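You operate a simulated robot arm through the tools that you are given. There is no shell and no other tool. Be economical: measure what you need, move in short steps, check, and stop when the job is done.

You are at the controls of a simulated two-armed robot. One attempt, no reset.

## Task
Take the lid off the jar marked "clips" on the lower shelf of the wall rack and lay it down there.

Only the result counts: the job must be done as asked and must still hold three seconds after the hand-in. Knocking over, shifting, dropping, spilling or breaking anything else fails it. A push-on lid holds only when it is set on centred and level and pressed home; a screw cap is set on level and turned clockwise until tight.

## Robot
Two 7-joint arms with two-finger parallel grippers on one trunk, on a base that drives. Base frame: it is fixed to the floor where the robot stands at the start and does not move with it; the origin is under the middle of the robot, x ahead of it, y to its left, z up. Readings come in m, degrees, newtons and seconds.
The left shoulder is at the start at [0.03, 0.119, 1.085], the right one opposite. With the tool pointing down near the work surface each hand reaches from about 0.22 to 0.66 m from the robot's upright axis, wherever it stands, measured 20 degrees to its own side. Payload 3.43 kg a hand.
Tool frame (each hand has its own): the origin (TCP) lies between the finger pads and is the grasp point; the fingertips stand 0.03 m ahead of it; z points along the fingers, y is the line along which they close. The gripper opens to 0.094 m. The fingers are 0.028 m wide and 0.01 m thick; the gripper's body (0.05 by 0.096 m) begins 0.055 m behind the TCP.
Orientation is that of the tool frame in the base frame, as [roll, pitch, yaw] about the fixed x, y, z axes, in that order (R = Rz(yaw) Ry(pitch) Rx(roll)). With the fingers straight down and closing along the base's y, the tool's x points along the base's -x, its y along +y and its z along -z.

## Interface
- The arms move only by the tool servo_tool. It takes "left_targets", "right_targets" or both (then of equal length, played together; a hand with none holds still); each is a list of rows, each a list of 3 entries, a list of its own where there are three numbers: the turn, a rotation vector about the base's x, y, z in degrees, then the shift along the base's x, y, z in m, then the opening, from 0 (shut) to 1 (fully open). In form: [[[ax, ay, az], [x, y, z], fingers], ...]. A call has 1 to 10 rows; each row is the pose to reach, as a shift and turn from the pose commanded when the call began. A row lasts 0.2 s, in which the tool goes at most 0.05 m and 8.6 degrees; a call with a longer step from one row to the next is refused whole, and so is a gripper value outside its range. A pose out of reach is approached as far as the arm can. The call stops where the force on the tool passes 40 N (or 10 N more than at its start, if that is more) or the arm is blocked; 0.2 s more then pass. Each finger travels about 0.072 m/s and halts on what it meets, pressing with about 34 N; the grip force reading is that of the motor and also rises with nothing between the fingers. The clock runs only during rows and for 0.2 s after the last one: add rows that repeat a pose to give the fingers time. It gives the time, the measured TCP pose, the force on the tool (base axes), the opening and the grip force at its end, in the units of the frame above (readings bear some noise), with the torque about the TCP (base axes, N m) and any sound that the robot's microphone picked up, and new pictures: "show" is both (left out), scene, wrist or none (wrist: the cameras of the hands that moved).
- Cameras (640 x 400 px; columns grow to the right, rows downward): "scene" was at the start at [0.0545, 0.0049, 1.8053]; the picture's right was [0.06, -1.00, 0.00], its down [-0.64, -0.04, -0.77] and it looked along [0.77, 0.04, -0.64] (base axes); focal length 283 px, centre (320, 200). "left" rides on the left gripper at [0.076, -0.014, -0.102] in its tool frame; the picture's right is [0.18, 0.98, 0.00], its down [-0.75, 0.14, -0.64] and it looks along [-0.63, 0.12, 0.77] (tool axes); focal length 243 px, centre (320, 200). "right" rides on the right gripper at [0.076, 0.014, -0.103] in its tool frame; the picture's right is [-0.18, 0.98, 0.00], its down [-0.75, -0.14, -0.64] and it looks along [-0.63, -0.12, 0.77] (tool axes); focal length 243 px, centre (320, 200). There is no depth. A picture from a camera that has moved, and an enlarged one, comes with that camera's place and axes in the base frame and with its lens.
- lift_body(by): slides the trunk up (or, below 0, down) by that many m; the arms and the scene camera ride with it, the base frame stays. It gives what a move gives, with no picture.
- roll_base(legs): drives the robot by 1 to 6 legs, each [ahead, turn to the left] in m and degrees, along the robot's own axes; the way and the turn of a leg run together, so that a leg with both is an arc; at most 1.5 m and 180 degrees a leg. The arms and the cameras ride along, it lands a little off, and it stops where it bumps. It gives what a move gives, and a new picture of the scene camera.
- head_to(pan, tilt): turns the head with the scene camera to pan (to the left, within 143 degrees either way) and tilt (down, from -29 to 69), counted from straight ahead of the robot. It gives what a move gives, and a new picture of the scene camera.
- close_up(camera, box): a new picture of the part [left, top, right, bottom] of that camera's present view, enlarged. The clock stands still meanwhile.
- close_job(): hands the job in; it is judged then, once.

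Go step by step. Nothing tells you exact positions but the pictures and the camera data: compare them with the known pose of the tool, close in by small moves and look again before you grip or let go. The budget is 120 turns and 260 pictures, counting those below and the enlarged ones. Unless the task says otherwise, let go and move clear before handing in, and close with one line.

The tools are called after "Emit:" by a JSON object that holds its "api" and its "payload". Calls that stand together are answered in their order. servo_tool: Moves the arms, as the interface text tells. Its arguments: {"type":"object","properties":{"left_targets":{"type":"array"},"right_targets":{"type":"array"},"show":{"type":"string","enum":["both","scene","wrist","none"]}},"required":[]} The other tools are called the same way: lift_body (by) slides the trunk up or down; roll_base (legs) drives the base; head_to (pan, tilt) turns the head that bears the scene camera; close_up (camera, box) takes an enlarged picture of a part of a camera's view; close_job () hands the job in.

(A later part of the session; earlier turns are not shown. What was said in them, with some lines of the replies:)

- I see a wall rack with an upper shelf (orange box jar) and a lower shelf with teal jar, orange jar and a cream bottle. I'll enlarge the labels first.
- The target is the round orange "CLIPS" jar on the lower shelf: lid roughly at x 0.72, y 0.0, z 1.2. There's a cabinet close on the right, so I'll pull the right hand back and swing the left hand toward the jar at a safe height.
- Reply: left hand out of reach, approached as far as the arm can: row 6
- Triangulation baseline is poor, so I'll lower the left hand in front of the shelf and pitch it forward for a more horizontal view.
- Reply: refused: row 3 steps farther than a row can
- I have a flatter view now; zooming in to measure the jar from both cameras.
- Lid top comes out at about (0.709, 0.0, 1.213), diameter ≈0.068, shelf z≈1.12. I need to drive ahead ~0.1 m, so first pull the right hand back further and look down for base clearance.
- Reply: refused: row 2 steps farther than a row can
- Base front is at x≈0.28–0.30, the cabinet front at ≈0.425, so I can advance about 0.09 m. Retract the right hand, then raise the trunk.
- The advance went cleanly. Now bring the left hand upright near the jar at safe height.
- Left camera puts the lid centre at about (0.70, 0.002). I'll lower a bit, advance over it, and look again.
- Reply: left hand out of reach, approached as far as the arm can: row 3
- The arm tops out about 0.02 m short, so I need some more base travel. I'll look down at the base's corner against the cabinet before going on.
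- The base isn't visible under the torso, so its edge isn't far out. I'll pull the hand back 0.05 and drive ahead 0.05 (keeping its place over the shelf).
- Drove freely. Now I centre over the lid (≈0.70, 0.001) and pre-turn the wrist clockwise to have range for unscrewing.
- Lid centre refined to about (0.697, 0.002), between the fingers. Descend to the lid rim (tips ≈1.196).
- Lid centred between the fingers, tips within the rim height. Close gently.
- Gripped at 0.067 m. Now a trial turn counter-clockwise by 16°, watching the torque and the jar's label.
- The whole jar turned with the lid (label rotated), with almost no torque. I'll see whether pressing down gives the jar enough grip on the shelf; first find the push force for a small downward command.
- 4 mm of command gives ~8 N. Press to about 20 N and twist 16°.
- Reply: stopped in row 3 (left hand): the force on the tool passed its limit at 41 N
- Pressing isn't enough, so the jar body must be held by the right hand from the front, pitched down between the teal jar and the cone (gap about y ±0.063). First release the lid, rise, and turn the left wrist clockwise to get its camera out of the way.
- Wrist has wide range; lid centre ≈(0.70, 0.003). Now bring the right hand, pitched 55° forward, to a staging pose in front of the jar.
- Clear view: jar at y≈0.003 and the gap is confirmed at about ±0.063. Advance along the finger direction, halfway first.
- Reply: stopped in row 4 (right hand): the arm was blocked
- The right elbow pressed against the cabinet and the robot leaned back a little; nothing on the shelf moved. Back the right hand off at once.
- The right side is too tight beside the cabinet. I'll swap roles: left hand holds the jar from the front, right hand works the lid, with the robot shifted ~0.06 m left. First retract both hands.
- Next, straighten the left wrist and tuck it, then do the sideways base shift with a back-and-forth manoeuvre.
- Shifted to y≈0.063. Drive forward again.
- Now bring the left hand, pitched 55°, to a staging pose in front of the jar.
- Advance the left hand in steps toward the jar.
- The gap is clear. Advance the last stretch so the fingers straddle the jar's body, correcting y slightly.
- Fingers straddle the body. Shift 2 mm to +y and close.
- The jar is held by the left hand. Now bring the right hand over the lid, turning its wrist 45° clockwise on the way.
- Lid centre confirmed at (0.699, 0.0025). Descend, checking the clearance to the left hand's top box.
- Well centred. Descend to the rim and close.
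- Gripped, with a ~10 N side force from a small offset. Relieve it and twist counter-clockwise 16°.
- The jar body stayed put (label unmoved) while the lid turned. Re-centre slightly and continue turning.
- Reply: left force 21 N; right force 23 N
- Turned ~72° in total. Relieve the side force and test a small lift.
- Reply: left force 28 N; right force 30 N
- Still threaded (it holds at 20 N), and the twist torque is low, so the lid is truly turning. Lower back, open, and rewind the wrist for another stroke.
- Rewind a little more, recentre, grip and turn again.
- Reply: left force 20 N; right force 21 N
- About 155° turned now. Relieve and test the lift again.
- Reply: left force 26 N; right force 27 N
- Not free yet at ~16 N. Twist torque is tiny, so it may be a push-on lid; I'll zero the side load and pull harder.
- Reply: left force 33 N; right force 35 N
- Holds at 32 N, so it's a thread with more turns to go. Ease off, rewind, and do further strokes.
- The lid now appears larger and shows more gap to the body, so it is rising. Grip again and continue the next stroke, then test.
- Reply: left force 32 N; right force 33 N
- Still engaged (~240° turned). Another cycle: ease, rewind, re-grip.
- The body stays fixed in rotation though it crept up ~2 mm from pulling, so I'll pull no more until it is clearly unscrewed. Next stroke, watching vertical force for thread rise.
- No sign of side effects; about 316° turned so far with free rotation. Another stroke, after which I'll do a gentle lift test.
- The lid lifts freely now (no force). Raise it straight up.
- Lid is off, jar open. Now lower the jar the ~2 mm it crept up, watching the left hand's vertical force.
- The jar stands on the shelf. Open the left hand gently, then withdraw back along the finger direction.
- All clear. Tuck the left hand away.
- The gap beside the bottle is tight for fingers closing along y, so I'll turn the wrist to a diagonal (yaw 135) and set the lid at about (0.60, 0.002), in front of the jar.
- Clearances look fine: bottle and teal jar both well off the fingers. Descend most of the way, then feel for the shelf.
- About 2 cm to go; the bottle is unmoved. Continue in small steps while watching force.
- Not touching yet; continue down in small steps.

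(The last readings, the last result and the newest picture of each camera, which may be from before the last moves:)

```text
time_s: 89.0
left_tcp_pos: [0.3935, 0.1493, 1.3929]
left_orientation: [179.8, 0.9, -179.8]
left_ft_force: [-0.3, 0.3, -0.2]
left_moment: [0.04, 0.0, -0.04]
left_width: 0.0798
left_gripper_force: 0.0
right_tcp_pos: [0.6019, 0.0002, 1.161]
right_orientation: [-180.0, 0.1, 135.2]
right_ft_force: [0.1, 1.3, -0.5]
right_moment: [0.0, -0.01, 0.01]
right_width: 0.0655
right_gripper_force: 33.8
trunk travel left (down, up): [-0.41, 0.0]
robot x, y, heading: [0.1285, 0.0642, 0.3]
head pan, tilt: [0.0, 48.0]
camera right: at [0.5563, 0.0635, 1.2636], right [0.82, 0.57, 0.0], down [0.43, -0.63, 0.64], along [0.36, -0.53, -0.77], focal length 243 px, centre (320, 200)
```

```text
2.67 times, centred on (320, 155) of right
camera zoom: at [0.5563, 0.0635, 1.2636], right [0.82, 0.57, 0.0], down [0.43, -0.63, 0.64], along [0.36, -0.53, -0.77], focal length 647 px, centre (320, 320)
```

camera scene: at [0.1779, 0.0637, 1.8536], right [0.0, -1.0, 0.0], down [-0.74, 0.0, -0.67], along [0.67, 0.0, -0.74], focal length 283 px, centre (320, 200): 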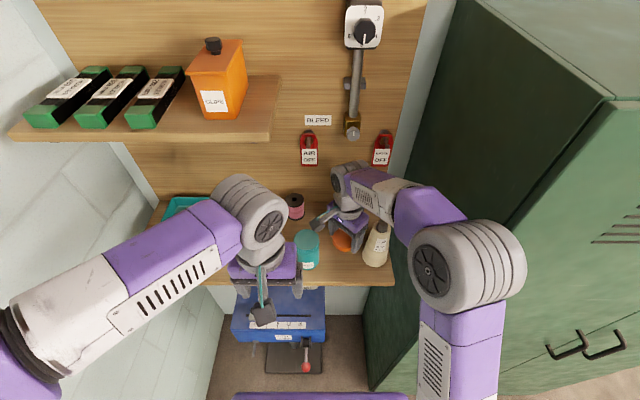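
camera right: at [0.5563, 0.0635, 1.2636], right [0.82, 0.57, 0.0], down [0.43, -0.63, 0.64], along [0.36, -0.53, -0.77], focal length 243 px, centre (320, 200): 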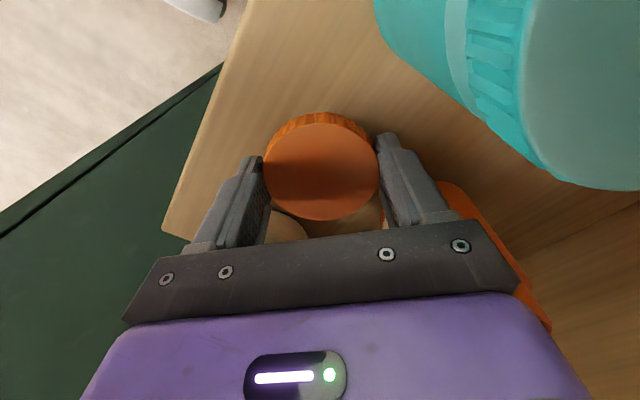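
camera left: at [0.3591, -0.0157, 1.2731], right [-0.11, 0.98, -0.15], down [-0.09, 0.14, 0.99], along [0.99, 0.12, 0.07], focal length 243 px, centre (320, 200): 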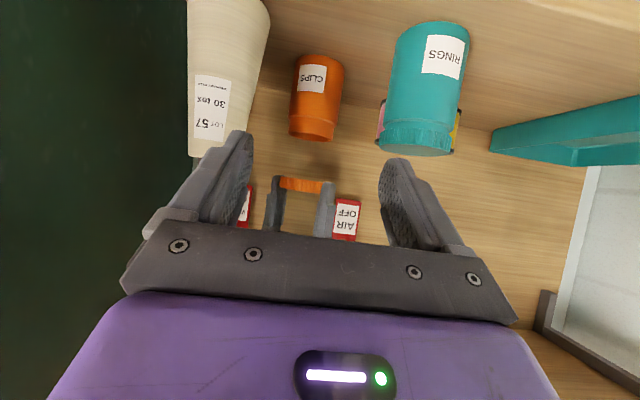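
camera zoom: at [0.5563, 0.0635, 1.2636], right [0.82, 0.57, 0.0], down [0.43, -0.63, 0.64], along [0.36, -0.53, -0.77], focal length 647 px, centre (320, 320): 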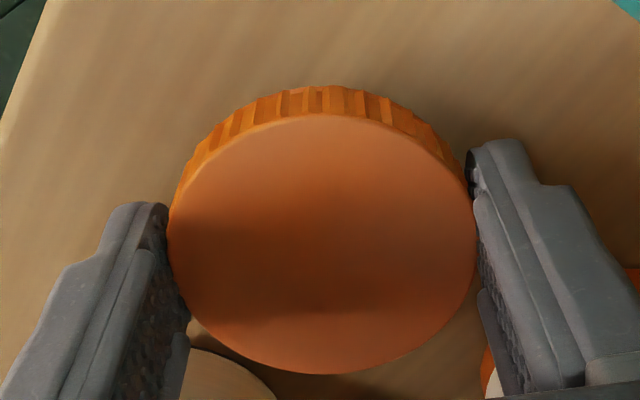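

Emit:
{"api": "servo_tool", "payload": {"right_targets": [[[0, 0, 0], [0, 0, -0.001], 0.3], [[0, 0, 0], [0, 0, -0.002], 0.3]], "show": "none"}}

Emit:
{"api": "servo_tool", "payload": {"right_targets": [[[0, 0, 0], [0, 0, -0.001], 0.3], [[0, 0, 0], [0, 0, -0.002], 0.3]], "show": "none"}}

Emit:
{"api": "close_up", "payload": {"camera": "scene", "box": [280, 190, 400, 265]}}

```text
time_s: 89.7
left_tcp_pos: [0.394, 0.1493, 1.3928]
left_orientation: [179.7, 0.8, -179.8]
left_ft_force: [0.7, -0.1, -0.2]
left_moment: [0.01, 0.02, 0.02]
left_width: 0.0798
left_gripper_force: 0.0
right_tcp_pos: [0.6007, 0.0002, 1.158]
right_orientation: [-180.0, 0.2, 135.1]
right_ft_force: [0.6, -0.5, -0.4]
right_moment: [-0.01, 0.02, 0.0]
right_width: 0.0658
right_gripper_force: 34.0
trunk travel left (down, up): [-0.41, 0.0]
robot x, y, heading: [0.1281, 0.0622, 0.3]
head pan, tilt: [0.0, 48.0]
```

```text
time_s: 90.2
left_tcp_pos: [0.3946, 0.1477, 1.3924]
left_orientation: [179.8, 0.8, -179.7]
left_ft_force: [0.7, -0.2, 0.5]
left_moment: [0.04, 0.01, 0.03]
left_width: 0.0797
left_gripper_force: 0.1
right_tcp_pos: [0.6004, 0.0005, 1.1558]
right_orientation: [180.0, 0.1, 135.1]
right_ft_force: [-0.3, 0.7, -0.3]
right_moment: [0.03, 0.01, -0.06]
right_width: 0.0659
right_gripper_force: 33.7
trunk travel left (down, up): [-0.41, 0.0]
robot x, y, heading: [0.1312, 0.0655, 0.3]
head pan, tilt: [0.0, 48.0]
```

```text
5.33 times, centred on (340, 228) of scene
camera zoom: at [0.1774, 0.0638, 1.8537], right [0.0, -1.0, 0.0], down [-0.74, 0.0, -0.67], along [0.67, 0.0, -0.74], focal length 1507 px, centre (213, 53)
```

zoom: 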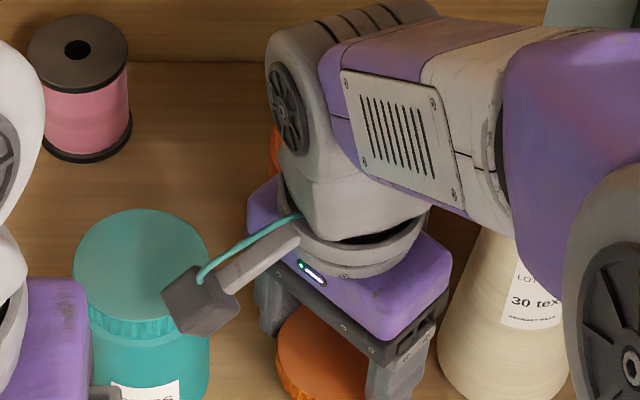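

Emit:
{"api": "servo_tool", "payload": {"right_targets": [[[0, 0, 0], [0, 0, -0.001], 0.3], [[0, 0, 0], [0, 0, -0.002], 0.3]], "show": "none"}}

Emit:
{"api": "servo_tool", "payload": {"right_targets": [[[0, 0, 0], [0, 0, -0.001], 0.3], [[0, 0, 0], [0, 0, -0.002], 0.3]], "show": "none"}}

```text
time_s: 90.8
left_tcp_pos: [0.394, 0.1492, 1.3931]
left_orientation: [179.8, 0.7, -179.7]
left_ft_force: [0.1, -0.6, 0.2]
left_moment: [0.02, -0.02, 0.04]
left_width: 0.0799
left_gripper_force: 0.0
right_tcp_pos: [0.5998, -0.0, 1.1539]
right_orientation: [-180.0, 0.1, 135.1]
right_ft_force: [0.0, 0.7, -0.7]
right_moment: [-0.01, 0.03, 0.01]
right_width: 0.0661
right_gripper_force: 34.3
trunk travel left (down, up): [-0.41, 0.0]
robot x, y, heading: [0.1319, 0.0652, 0.1]
head pan, tilt: [0.0, 48.0]
```

```text
time_s: 91.5
left_tcp_pos: [0.3931, 0.1483, 1.3919]
left_orientation: [179.8, 0.7, -179.8]
left_ft_force: [0.3, -0.7, -1.0]
left_moment: [0.01, 0.02, 0.01]
left_width: 0.0799
left_gripper_force: 0.0
right_tcp_pos: [0.6011, -0.0009, 1.1535]
right_orientation: [-180.0, 0.1, 135.1]
right_ft_force: [0.0, -1.2, 0.2]
right_moment: [0.0, 0.0, 0.03]
right_width: 0.0662
right_gripper_force: 33.7
trunk travel left (down, up): [-0.41, 0.0]
robot x, y, heading: [0.1268, 0.0632, 0.4]
head pan, tilt: [0.0, 48.0]
```

Emit:
{"api": "servo_tool", "payload": {"right_targets": [[[0, 0, 0], [0, 0, -0.001], 0.3], [[0, 0, 0], [0, 0, -0.002], 0.3]], "show": "none"}}

Emit:
{"api": "servo_tool", "payload": {"right_targets": [[[0, 0, 0], [0, 0, -0.001], 0.3], [[0, 0, 0], [0, 0, -0.002], 0.3]], "show": "wrist"}}

Emit:
{"api": "close_up", "payload": {"camera": "scene", "box": [300, 220, 380, 270]}}

```text
time_s: 92.0
left_tcp_pos: [0.3934, 0.1484, 1.3925]
left_orientation: [179.8, 0.8, -179.8]
left_ft_force: [0.0, -0.4, -0.3]
left_moment: [0.02, -0.01, 0.07]
left_width: 0.0798
left_gripper_force: 0.0
right_tcp_pos: [0.5995, -0.0001, 1.1503]
right_orientation: [-180.0, 0.1, 135.1]
right_ft_force: [0.1, 0.1, -0.6]
right_moment: [0.01, -0.02, 0.04]
right_width: 0.0656
right_gripper_force: 34.1
trunk travel left (down, up): [-0.41, 0.0]
robot x, y, heading: [0.1269, 0.066, 0.2]
head pan, tilt: [0.0, 48.0]
```

```text
time_s: 92.7
left_tcp_pos: [0.3922, 0.1487, 1.3936]
left_orientation: [179.8, 0.9, -179.8]
left_ft_force: [0.3, -0.9, 0.2]
left_moment: [0.0, 0.02, 0.03]
left_width: 0.0798
left_gripper_force: 0.0
right_tcp_pos: [0.6008, 0.0002, 1.1503]
right_orientation: [179.8, 0.2, 135.1]
right_ft_force: [-0.4, -0.6, 20.1]
right_moment: [-0.39, 0.69, 0.05]
right_width: 0.0659
right_gripper_force: 34.2
trunk travel left (down, up): [-0.41, 0.0]
robot x, y, heading: [0.129, 0.0661, 0.3]
head pan, tilt: [0.0, 48.0]
camera right: at [0.5555, 0.0625, 1.2527], right [0.82, 0.57, 0.0], down [0.43, -0.63, 0.64], along [0.37, -0.53, -0.76], focal length 243 px, centre (320, 200)
```

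right: 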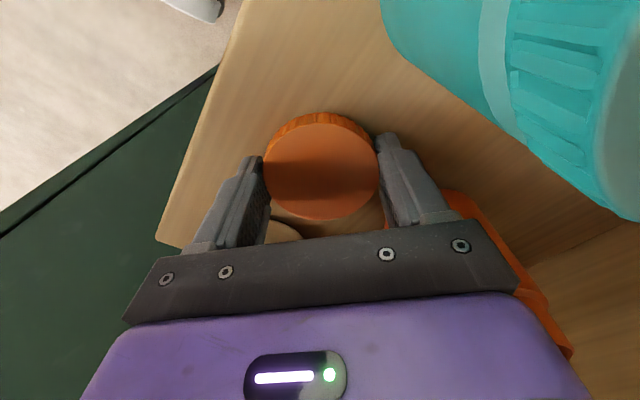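

```text
8.00 times, centred on (340, 245) of scene
camera zoom: at [0.1758, 0.0636, 1.8539], right [0.0, -1.0, 0.0], down [-0.74, 0.0, -0.67], along [0.67, 0.0, -0.74], focal length 2261 px, centre (160, -160)
```

zoom: 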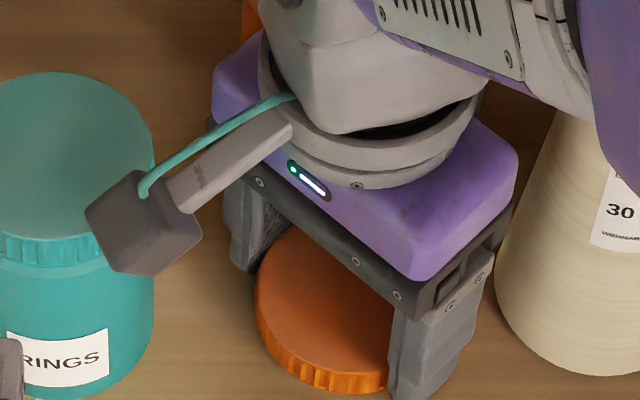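

Contact with the shelf (20 N). Ease up 1.5 mm and open the fingers.

Emit:
{"api": "servo_tool", "payload": {"right_targets": [[[0, 0, 0], [0, 0, 0.0015], 0.3], [[0, 0, 0], [0, 0, 0.0015], 0.75], [[0, 0, 0], [0, 0, 0.0015], 0.85], [[0, 0, 0], [0, 0, 0.0015], 0.85]], "show": "wrist"}}

Emit:
{"api": "close_up", "payload": {"camera": "scene", "box": [300, 220, 380, 270]}}

```text
time_s: 93.7
left_tcp_pos: [0.393, 0.1501, 1.3932]
left_orientation: [179.8, 0.8, -179.9]
left_ft_force: [1.0, -0.5, 0.7]
left_moment: [-0.02, 0.0, 0.02]
left_width: 0.0801
left_gripper_force: 0.0
right_tcp_pos: [0.6025, -0.0002, 1.1508]
right_orientation: [179.9, 0.3, 135.2]
right_ft_force: [10.7, 5.7, 14.9]
right_moment: [-0.12, 0.24, 0.04]
right_width: 0.0734
right_gripper_force: 0.0
trunk travel left (down, up): [-0.41, 0.0]
robot x, y, heading: [0.1291, 0.0618, 0.2]
head pan, tilt: [0.0, 48.0]
camera right: at [0.5568, 0.0642, 1.2528], right [0.82, 0.57, 0.0], down [0.43, -0.63, 0.64], along [0.37, -0.53, -0.77], focal length 243 px, centre (320, 200)
```

right: 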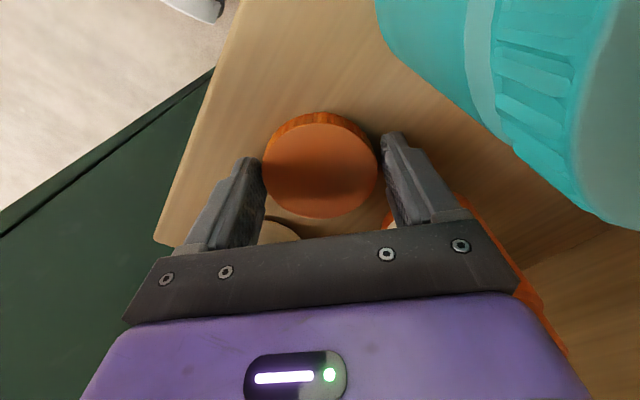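

```text
8.00 times, centred on (340, 245) of scene
camera zoom: at [0.1785, 0.0653, 1.8537], right [0.0, -1.0, 0.0], down [-0.74, 0.0, -0.67], along [0.67, 0.0, -0.74], focal length 2261 px, centre (160, -160)
```

zoom: 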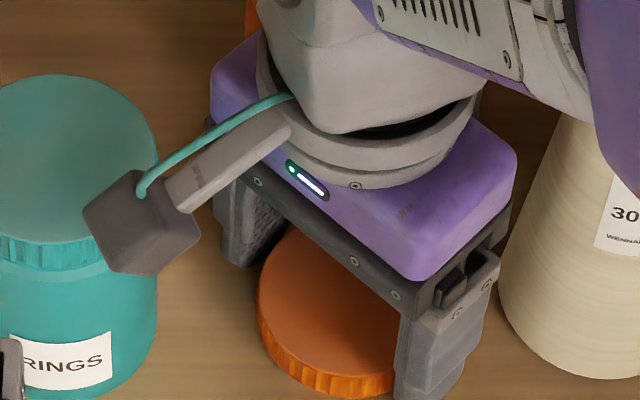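

The front fingertip rubs on the shelf while opening. Raise 2 mm and let it open.

Emit:
{"api": "servo_tool", "payload": {"right_targets": [[[0, 0, 0], [0, 0, 0.001], 0.85], [[0, 0, 0], [0, 0, 0.002], 0.85], [[0, 0, 0], [0, 0, 0.003], 0.85], [[0, 0, 0], [0, 0, 0.003], 0.85]], "show": "wrist"}}

Emit:
{"api": "close_up", "payload": {"camera": "right", "box": [200, 80, 440, 230]}}

```text
time_s: 94.7
left_tcp_pos: [0.3933, 0.1471, 1.3914]
left_orientation: [179.8, 0.8, -179.9]
left_ft_force: [-0.6, 0.4, 0.7]
left_moment: [0.01, -0.04, 0.0]
left_width: 0.08
left_gripper_force: 0.1
right_tcp_pos: [0.5995, -0.0013, 1.1523]
right_orientation: [180.0, 0.0, 135.2]
right_ft_force: [0.1, -0.6, 0.9]
right_moment: [-0.04, 0.03, 0.03]
right_width: 0.0801
right_gripper_force: 0.1
trunk travel left (down, up): [-0.41, 0.0]
robot x, y, heading: [0.1267, 0.0639, 0.0]
head pan, tilt: [0.0, 48.0]
camera right: at [0.5556, 0.0628, 1.255], right [0.82, 0.57, 0.0], down [0.43, -0.63, 0.64], along [0.36, -0.53, -0.77], focal length 243 px, centre (320, 200)
```

right: 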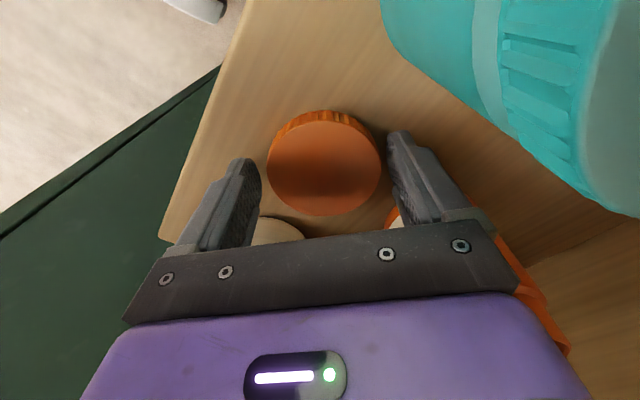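

```text
2.67 times, centred on (320, 155) of right
camera zoom: at [0.5556, 0.0628, 1.255], right [0.82, 0.57, 0.0], down [0.43, -0.63, 0.64], along [0.36, -0.53, -0.77], focal length 647 px, centre (320, 320)
```

zoom: 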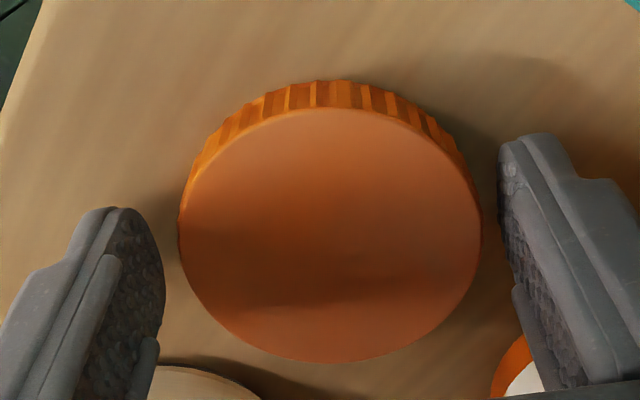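

The lid lies flat and free on the shelf. Rise straight up, then back away.

Emit:
{"api": "servo_tool", "payload": {"right_targets": [[[0, 0, 0], [0, 0, 0.02], 0.85], [[0, 0, 0], [0, 0, 0.05], 0.85], [[0, 0, 0], [0, 0, 0.09], 0.85], [[0, 0, 0], [0, 0, 0.13], 0.85], [[0, 0, 0], [0, 0, 0.17], 0.85], [[0, 0, 0], [-0.03, 0, 0.2], 0.85], [[0, 0, 0], [-0.07, 0, 0.22], 0.85], [[0, 0, 8], [-0.11, -0.01, 0.23], 0.85], [[0, 0, 16], [-0.15, -0.02, 0.23], 0.85], [[0, 0, 24], [-0.19, -0.03, 0.23], 0.85]], "show": "scene"}}

Emit:
{"api": "close_up", "payload": {"camera": "scene", "box": [240, 180, 400, 280]}}

```text
time_s: 96.8
left_tcp_pos: [0.3911, 0.1475, 1.3924]
left_orientation: [179.6, 0.9, -179.8]
left_ft_force: [0.0, 0.0, 0.4]
left_moment: [0.04, -0.03, -0.03]
left_width: 0.0799
left_gripper_force: 0.1
right_tcp_pos: [0.4061, -0.0308, 1.3824]
right_orientation: [-179.9, 0.1, 159.2]
right_ft_force: [0.4, -0.4, -0.1]
right_moment: [-0.02, -0.04, 0.0]
right_width: 0.08
right_gripper_force: 0.0
trunk travel left (down, up): [-0.41, 0.0]
robot x, y, heading: [0.1326, 0.0654, 0.1]
head pan, tilt: [0.0, 48.0]
camera scene: at [0.1753, 0.0625, 1.8537], right [0.0, -1.0, 0.0], down [-0.74, 0.0, -0.67], along [0.67, 0.0, -0.74], focal length 283 px, centre (320, 200)
```

scene: 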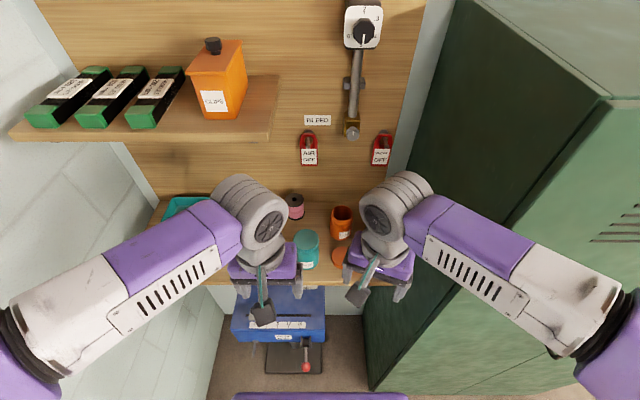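

```text
4.00 times, centred on (320, 230) of scene
camera zoom: at [0.1753, 0.0625, 1.8537], right [0.0, -1.0, 0.0], down [-0.74, 0.0, -0.67], along [0.67, 0.0, -0.74], focal length 1130 px, centre (320, 80)
```

zoom: 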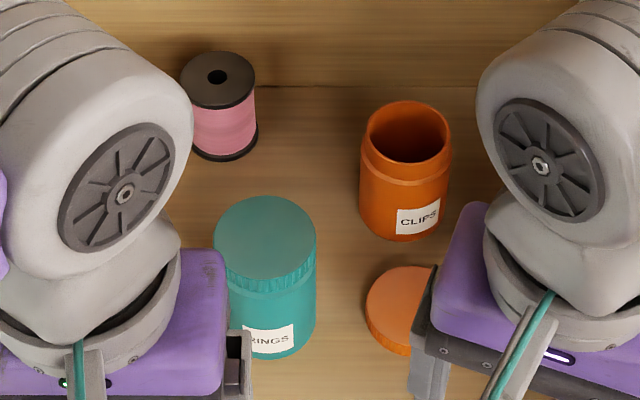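

The jar stands open with its lid lying in front. Back the base off to clear and check everything.

Emit:
{"api": "roll_base", "payload": {"legs": [[-0.2, 0]]}}

Emit:
{"api": "close_up", "payload": {"camera": "scene", "box": [240, 130, 400, 230]}}

```text
time_s: 98.5
left_tcp_pos: [0.1919, 0.1481, 1.3916]
left_orientation: [179.9, 0.7, -179.6]
left_ft_force: [-0.3, 0.0, -0.4]
left_moment: [0.01, -0.02, -0.02]
left_width: 0.0799
left_gripper_force: 0.1
right_tcp_pos: [0.2086, -0.0288, 1.3822]
right_orientation: [-179.9, 0.1, 159.5]
right_ft_force: [0.5, -0.2, 0.3]
right_moment: [0.01, 0.0, 0.0]
right_width: 0.0797
right_gripper_force: 0.1
trunk travel left (down, up): [-0.41, 0.0]
robot x, y, heading: [-0.0728, 0.0624, 0.5]
head pan, tilt: [0.0, 48.0]
camera scene: at [-0.0233, 0.0628, 1.8536], right [0.01, -1.0, 0.0], down [-0.74, -0.01, -0.67], along [0.67, 0.01, -0.74], focal length 283 px, centre (320, 200)
```

scene: 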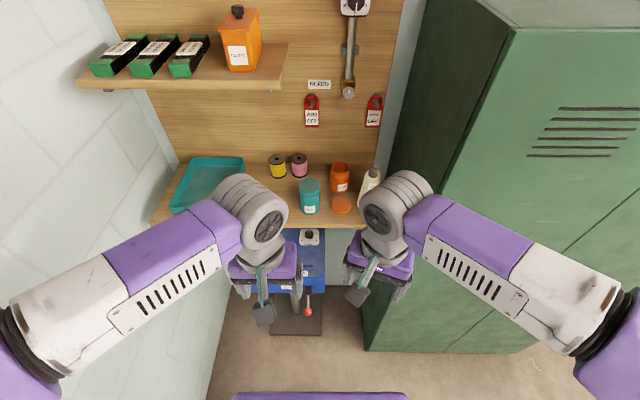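

```text
4.00 times, centred on (320, 180) of scene
camera zoom: at [-0.0233, 0.0628, 1.8536], right [0.01, -1.0, 0.0], down [-0.74, -0.01, -0.67], along [0.67, 0.01, -0.74], focal length 1130 px, centre (320, 280)
```

zoom: 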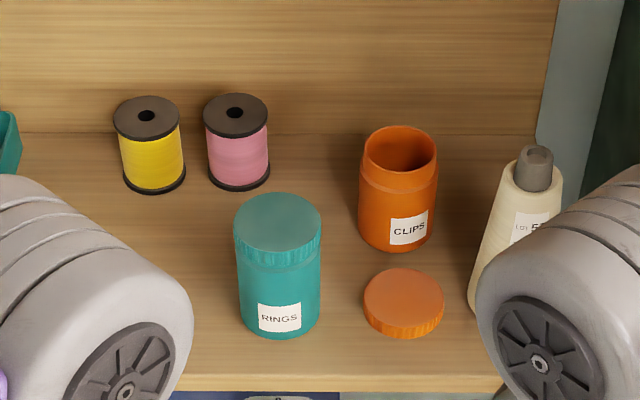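

The "clips" jar stands open and upright, its lid lies flat on the lower shelf in front of it, and the other items look undisturbed. Handing in.

Emit:
{"api": "close_job", "payload": {}}

```text
The job is handed in.
```

The lid is off the lower-shelf "clips" jar and lies flat on that shelf in front of it, and both hands are clear. The jar turned slightly during unscrewing, the right elbow pressed the cabinet once, and nothing else looked moved in the last picture.
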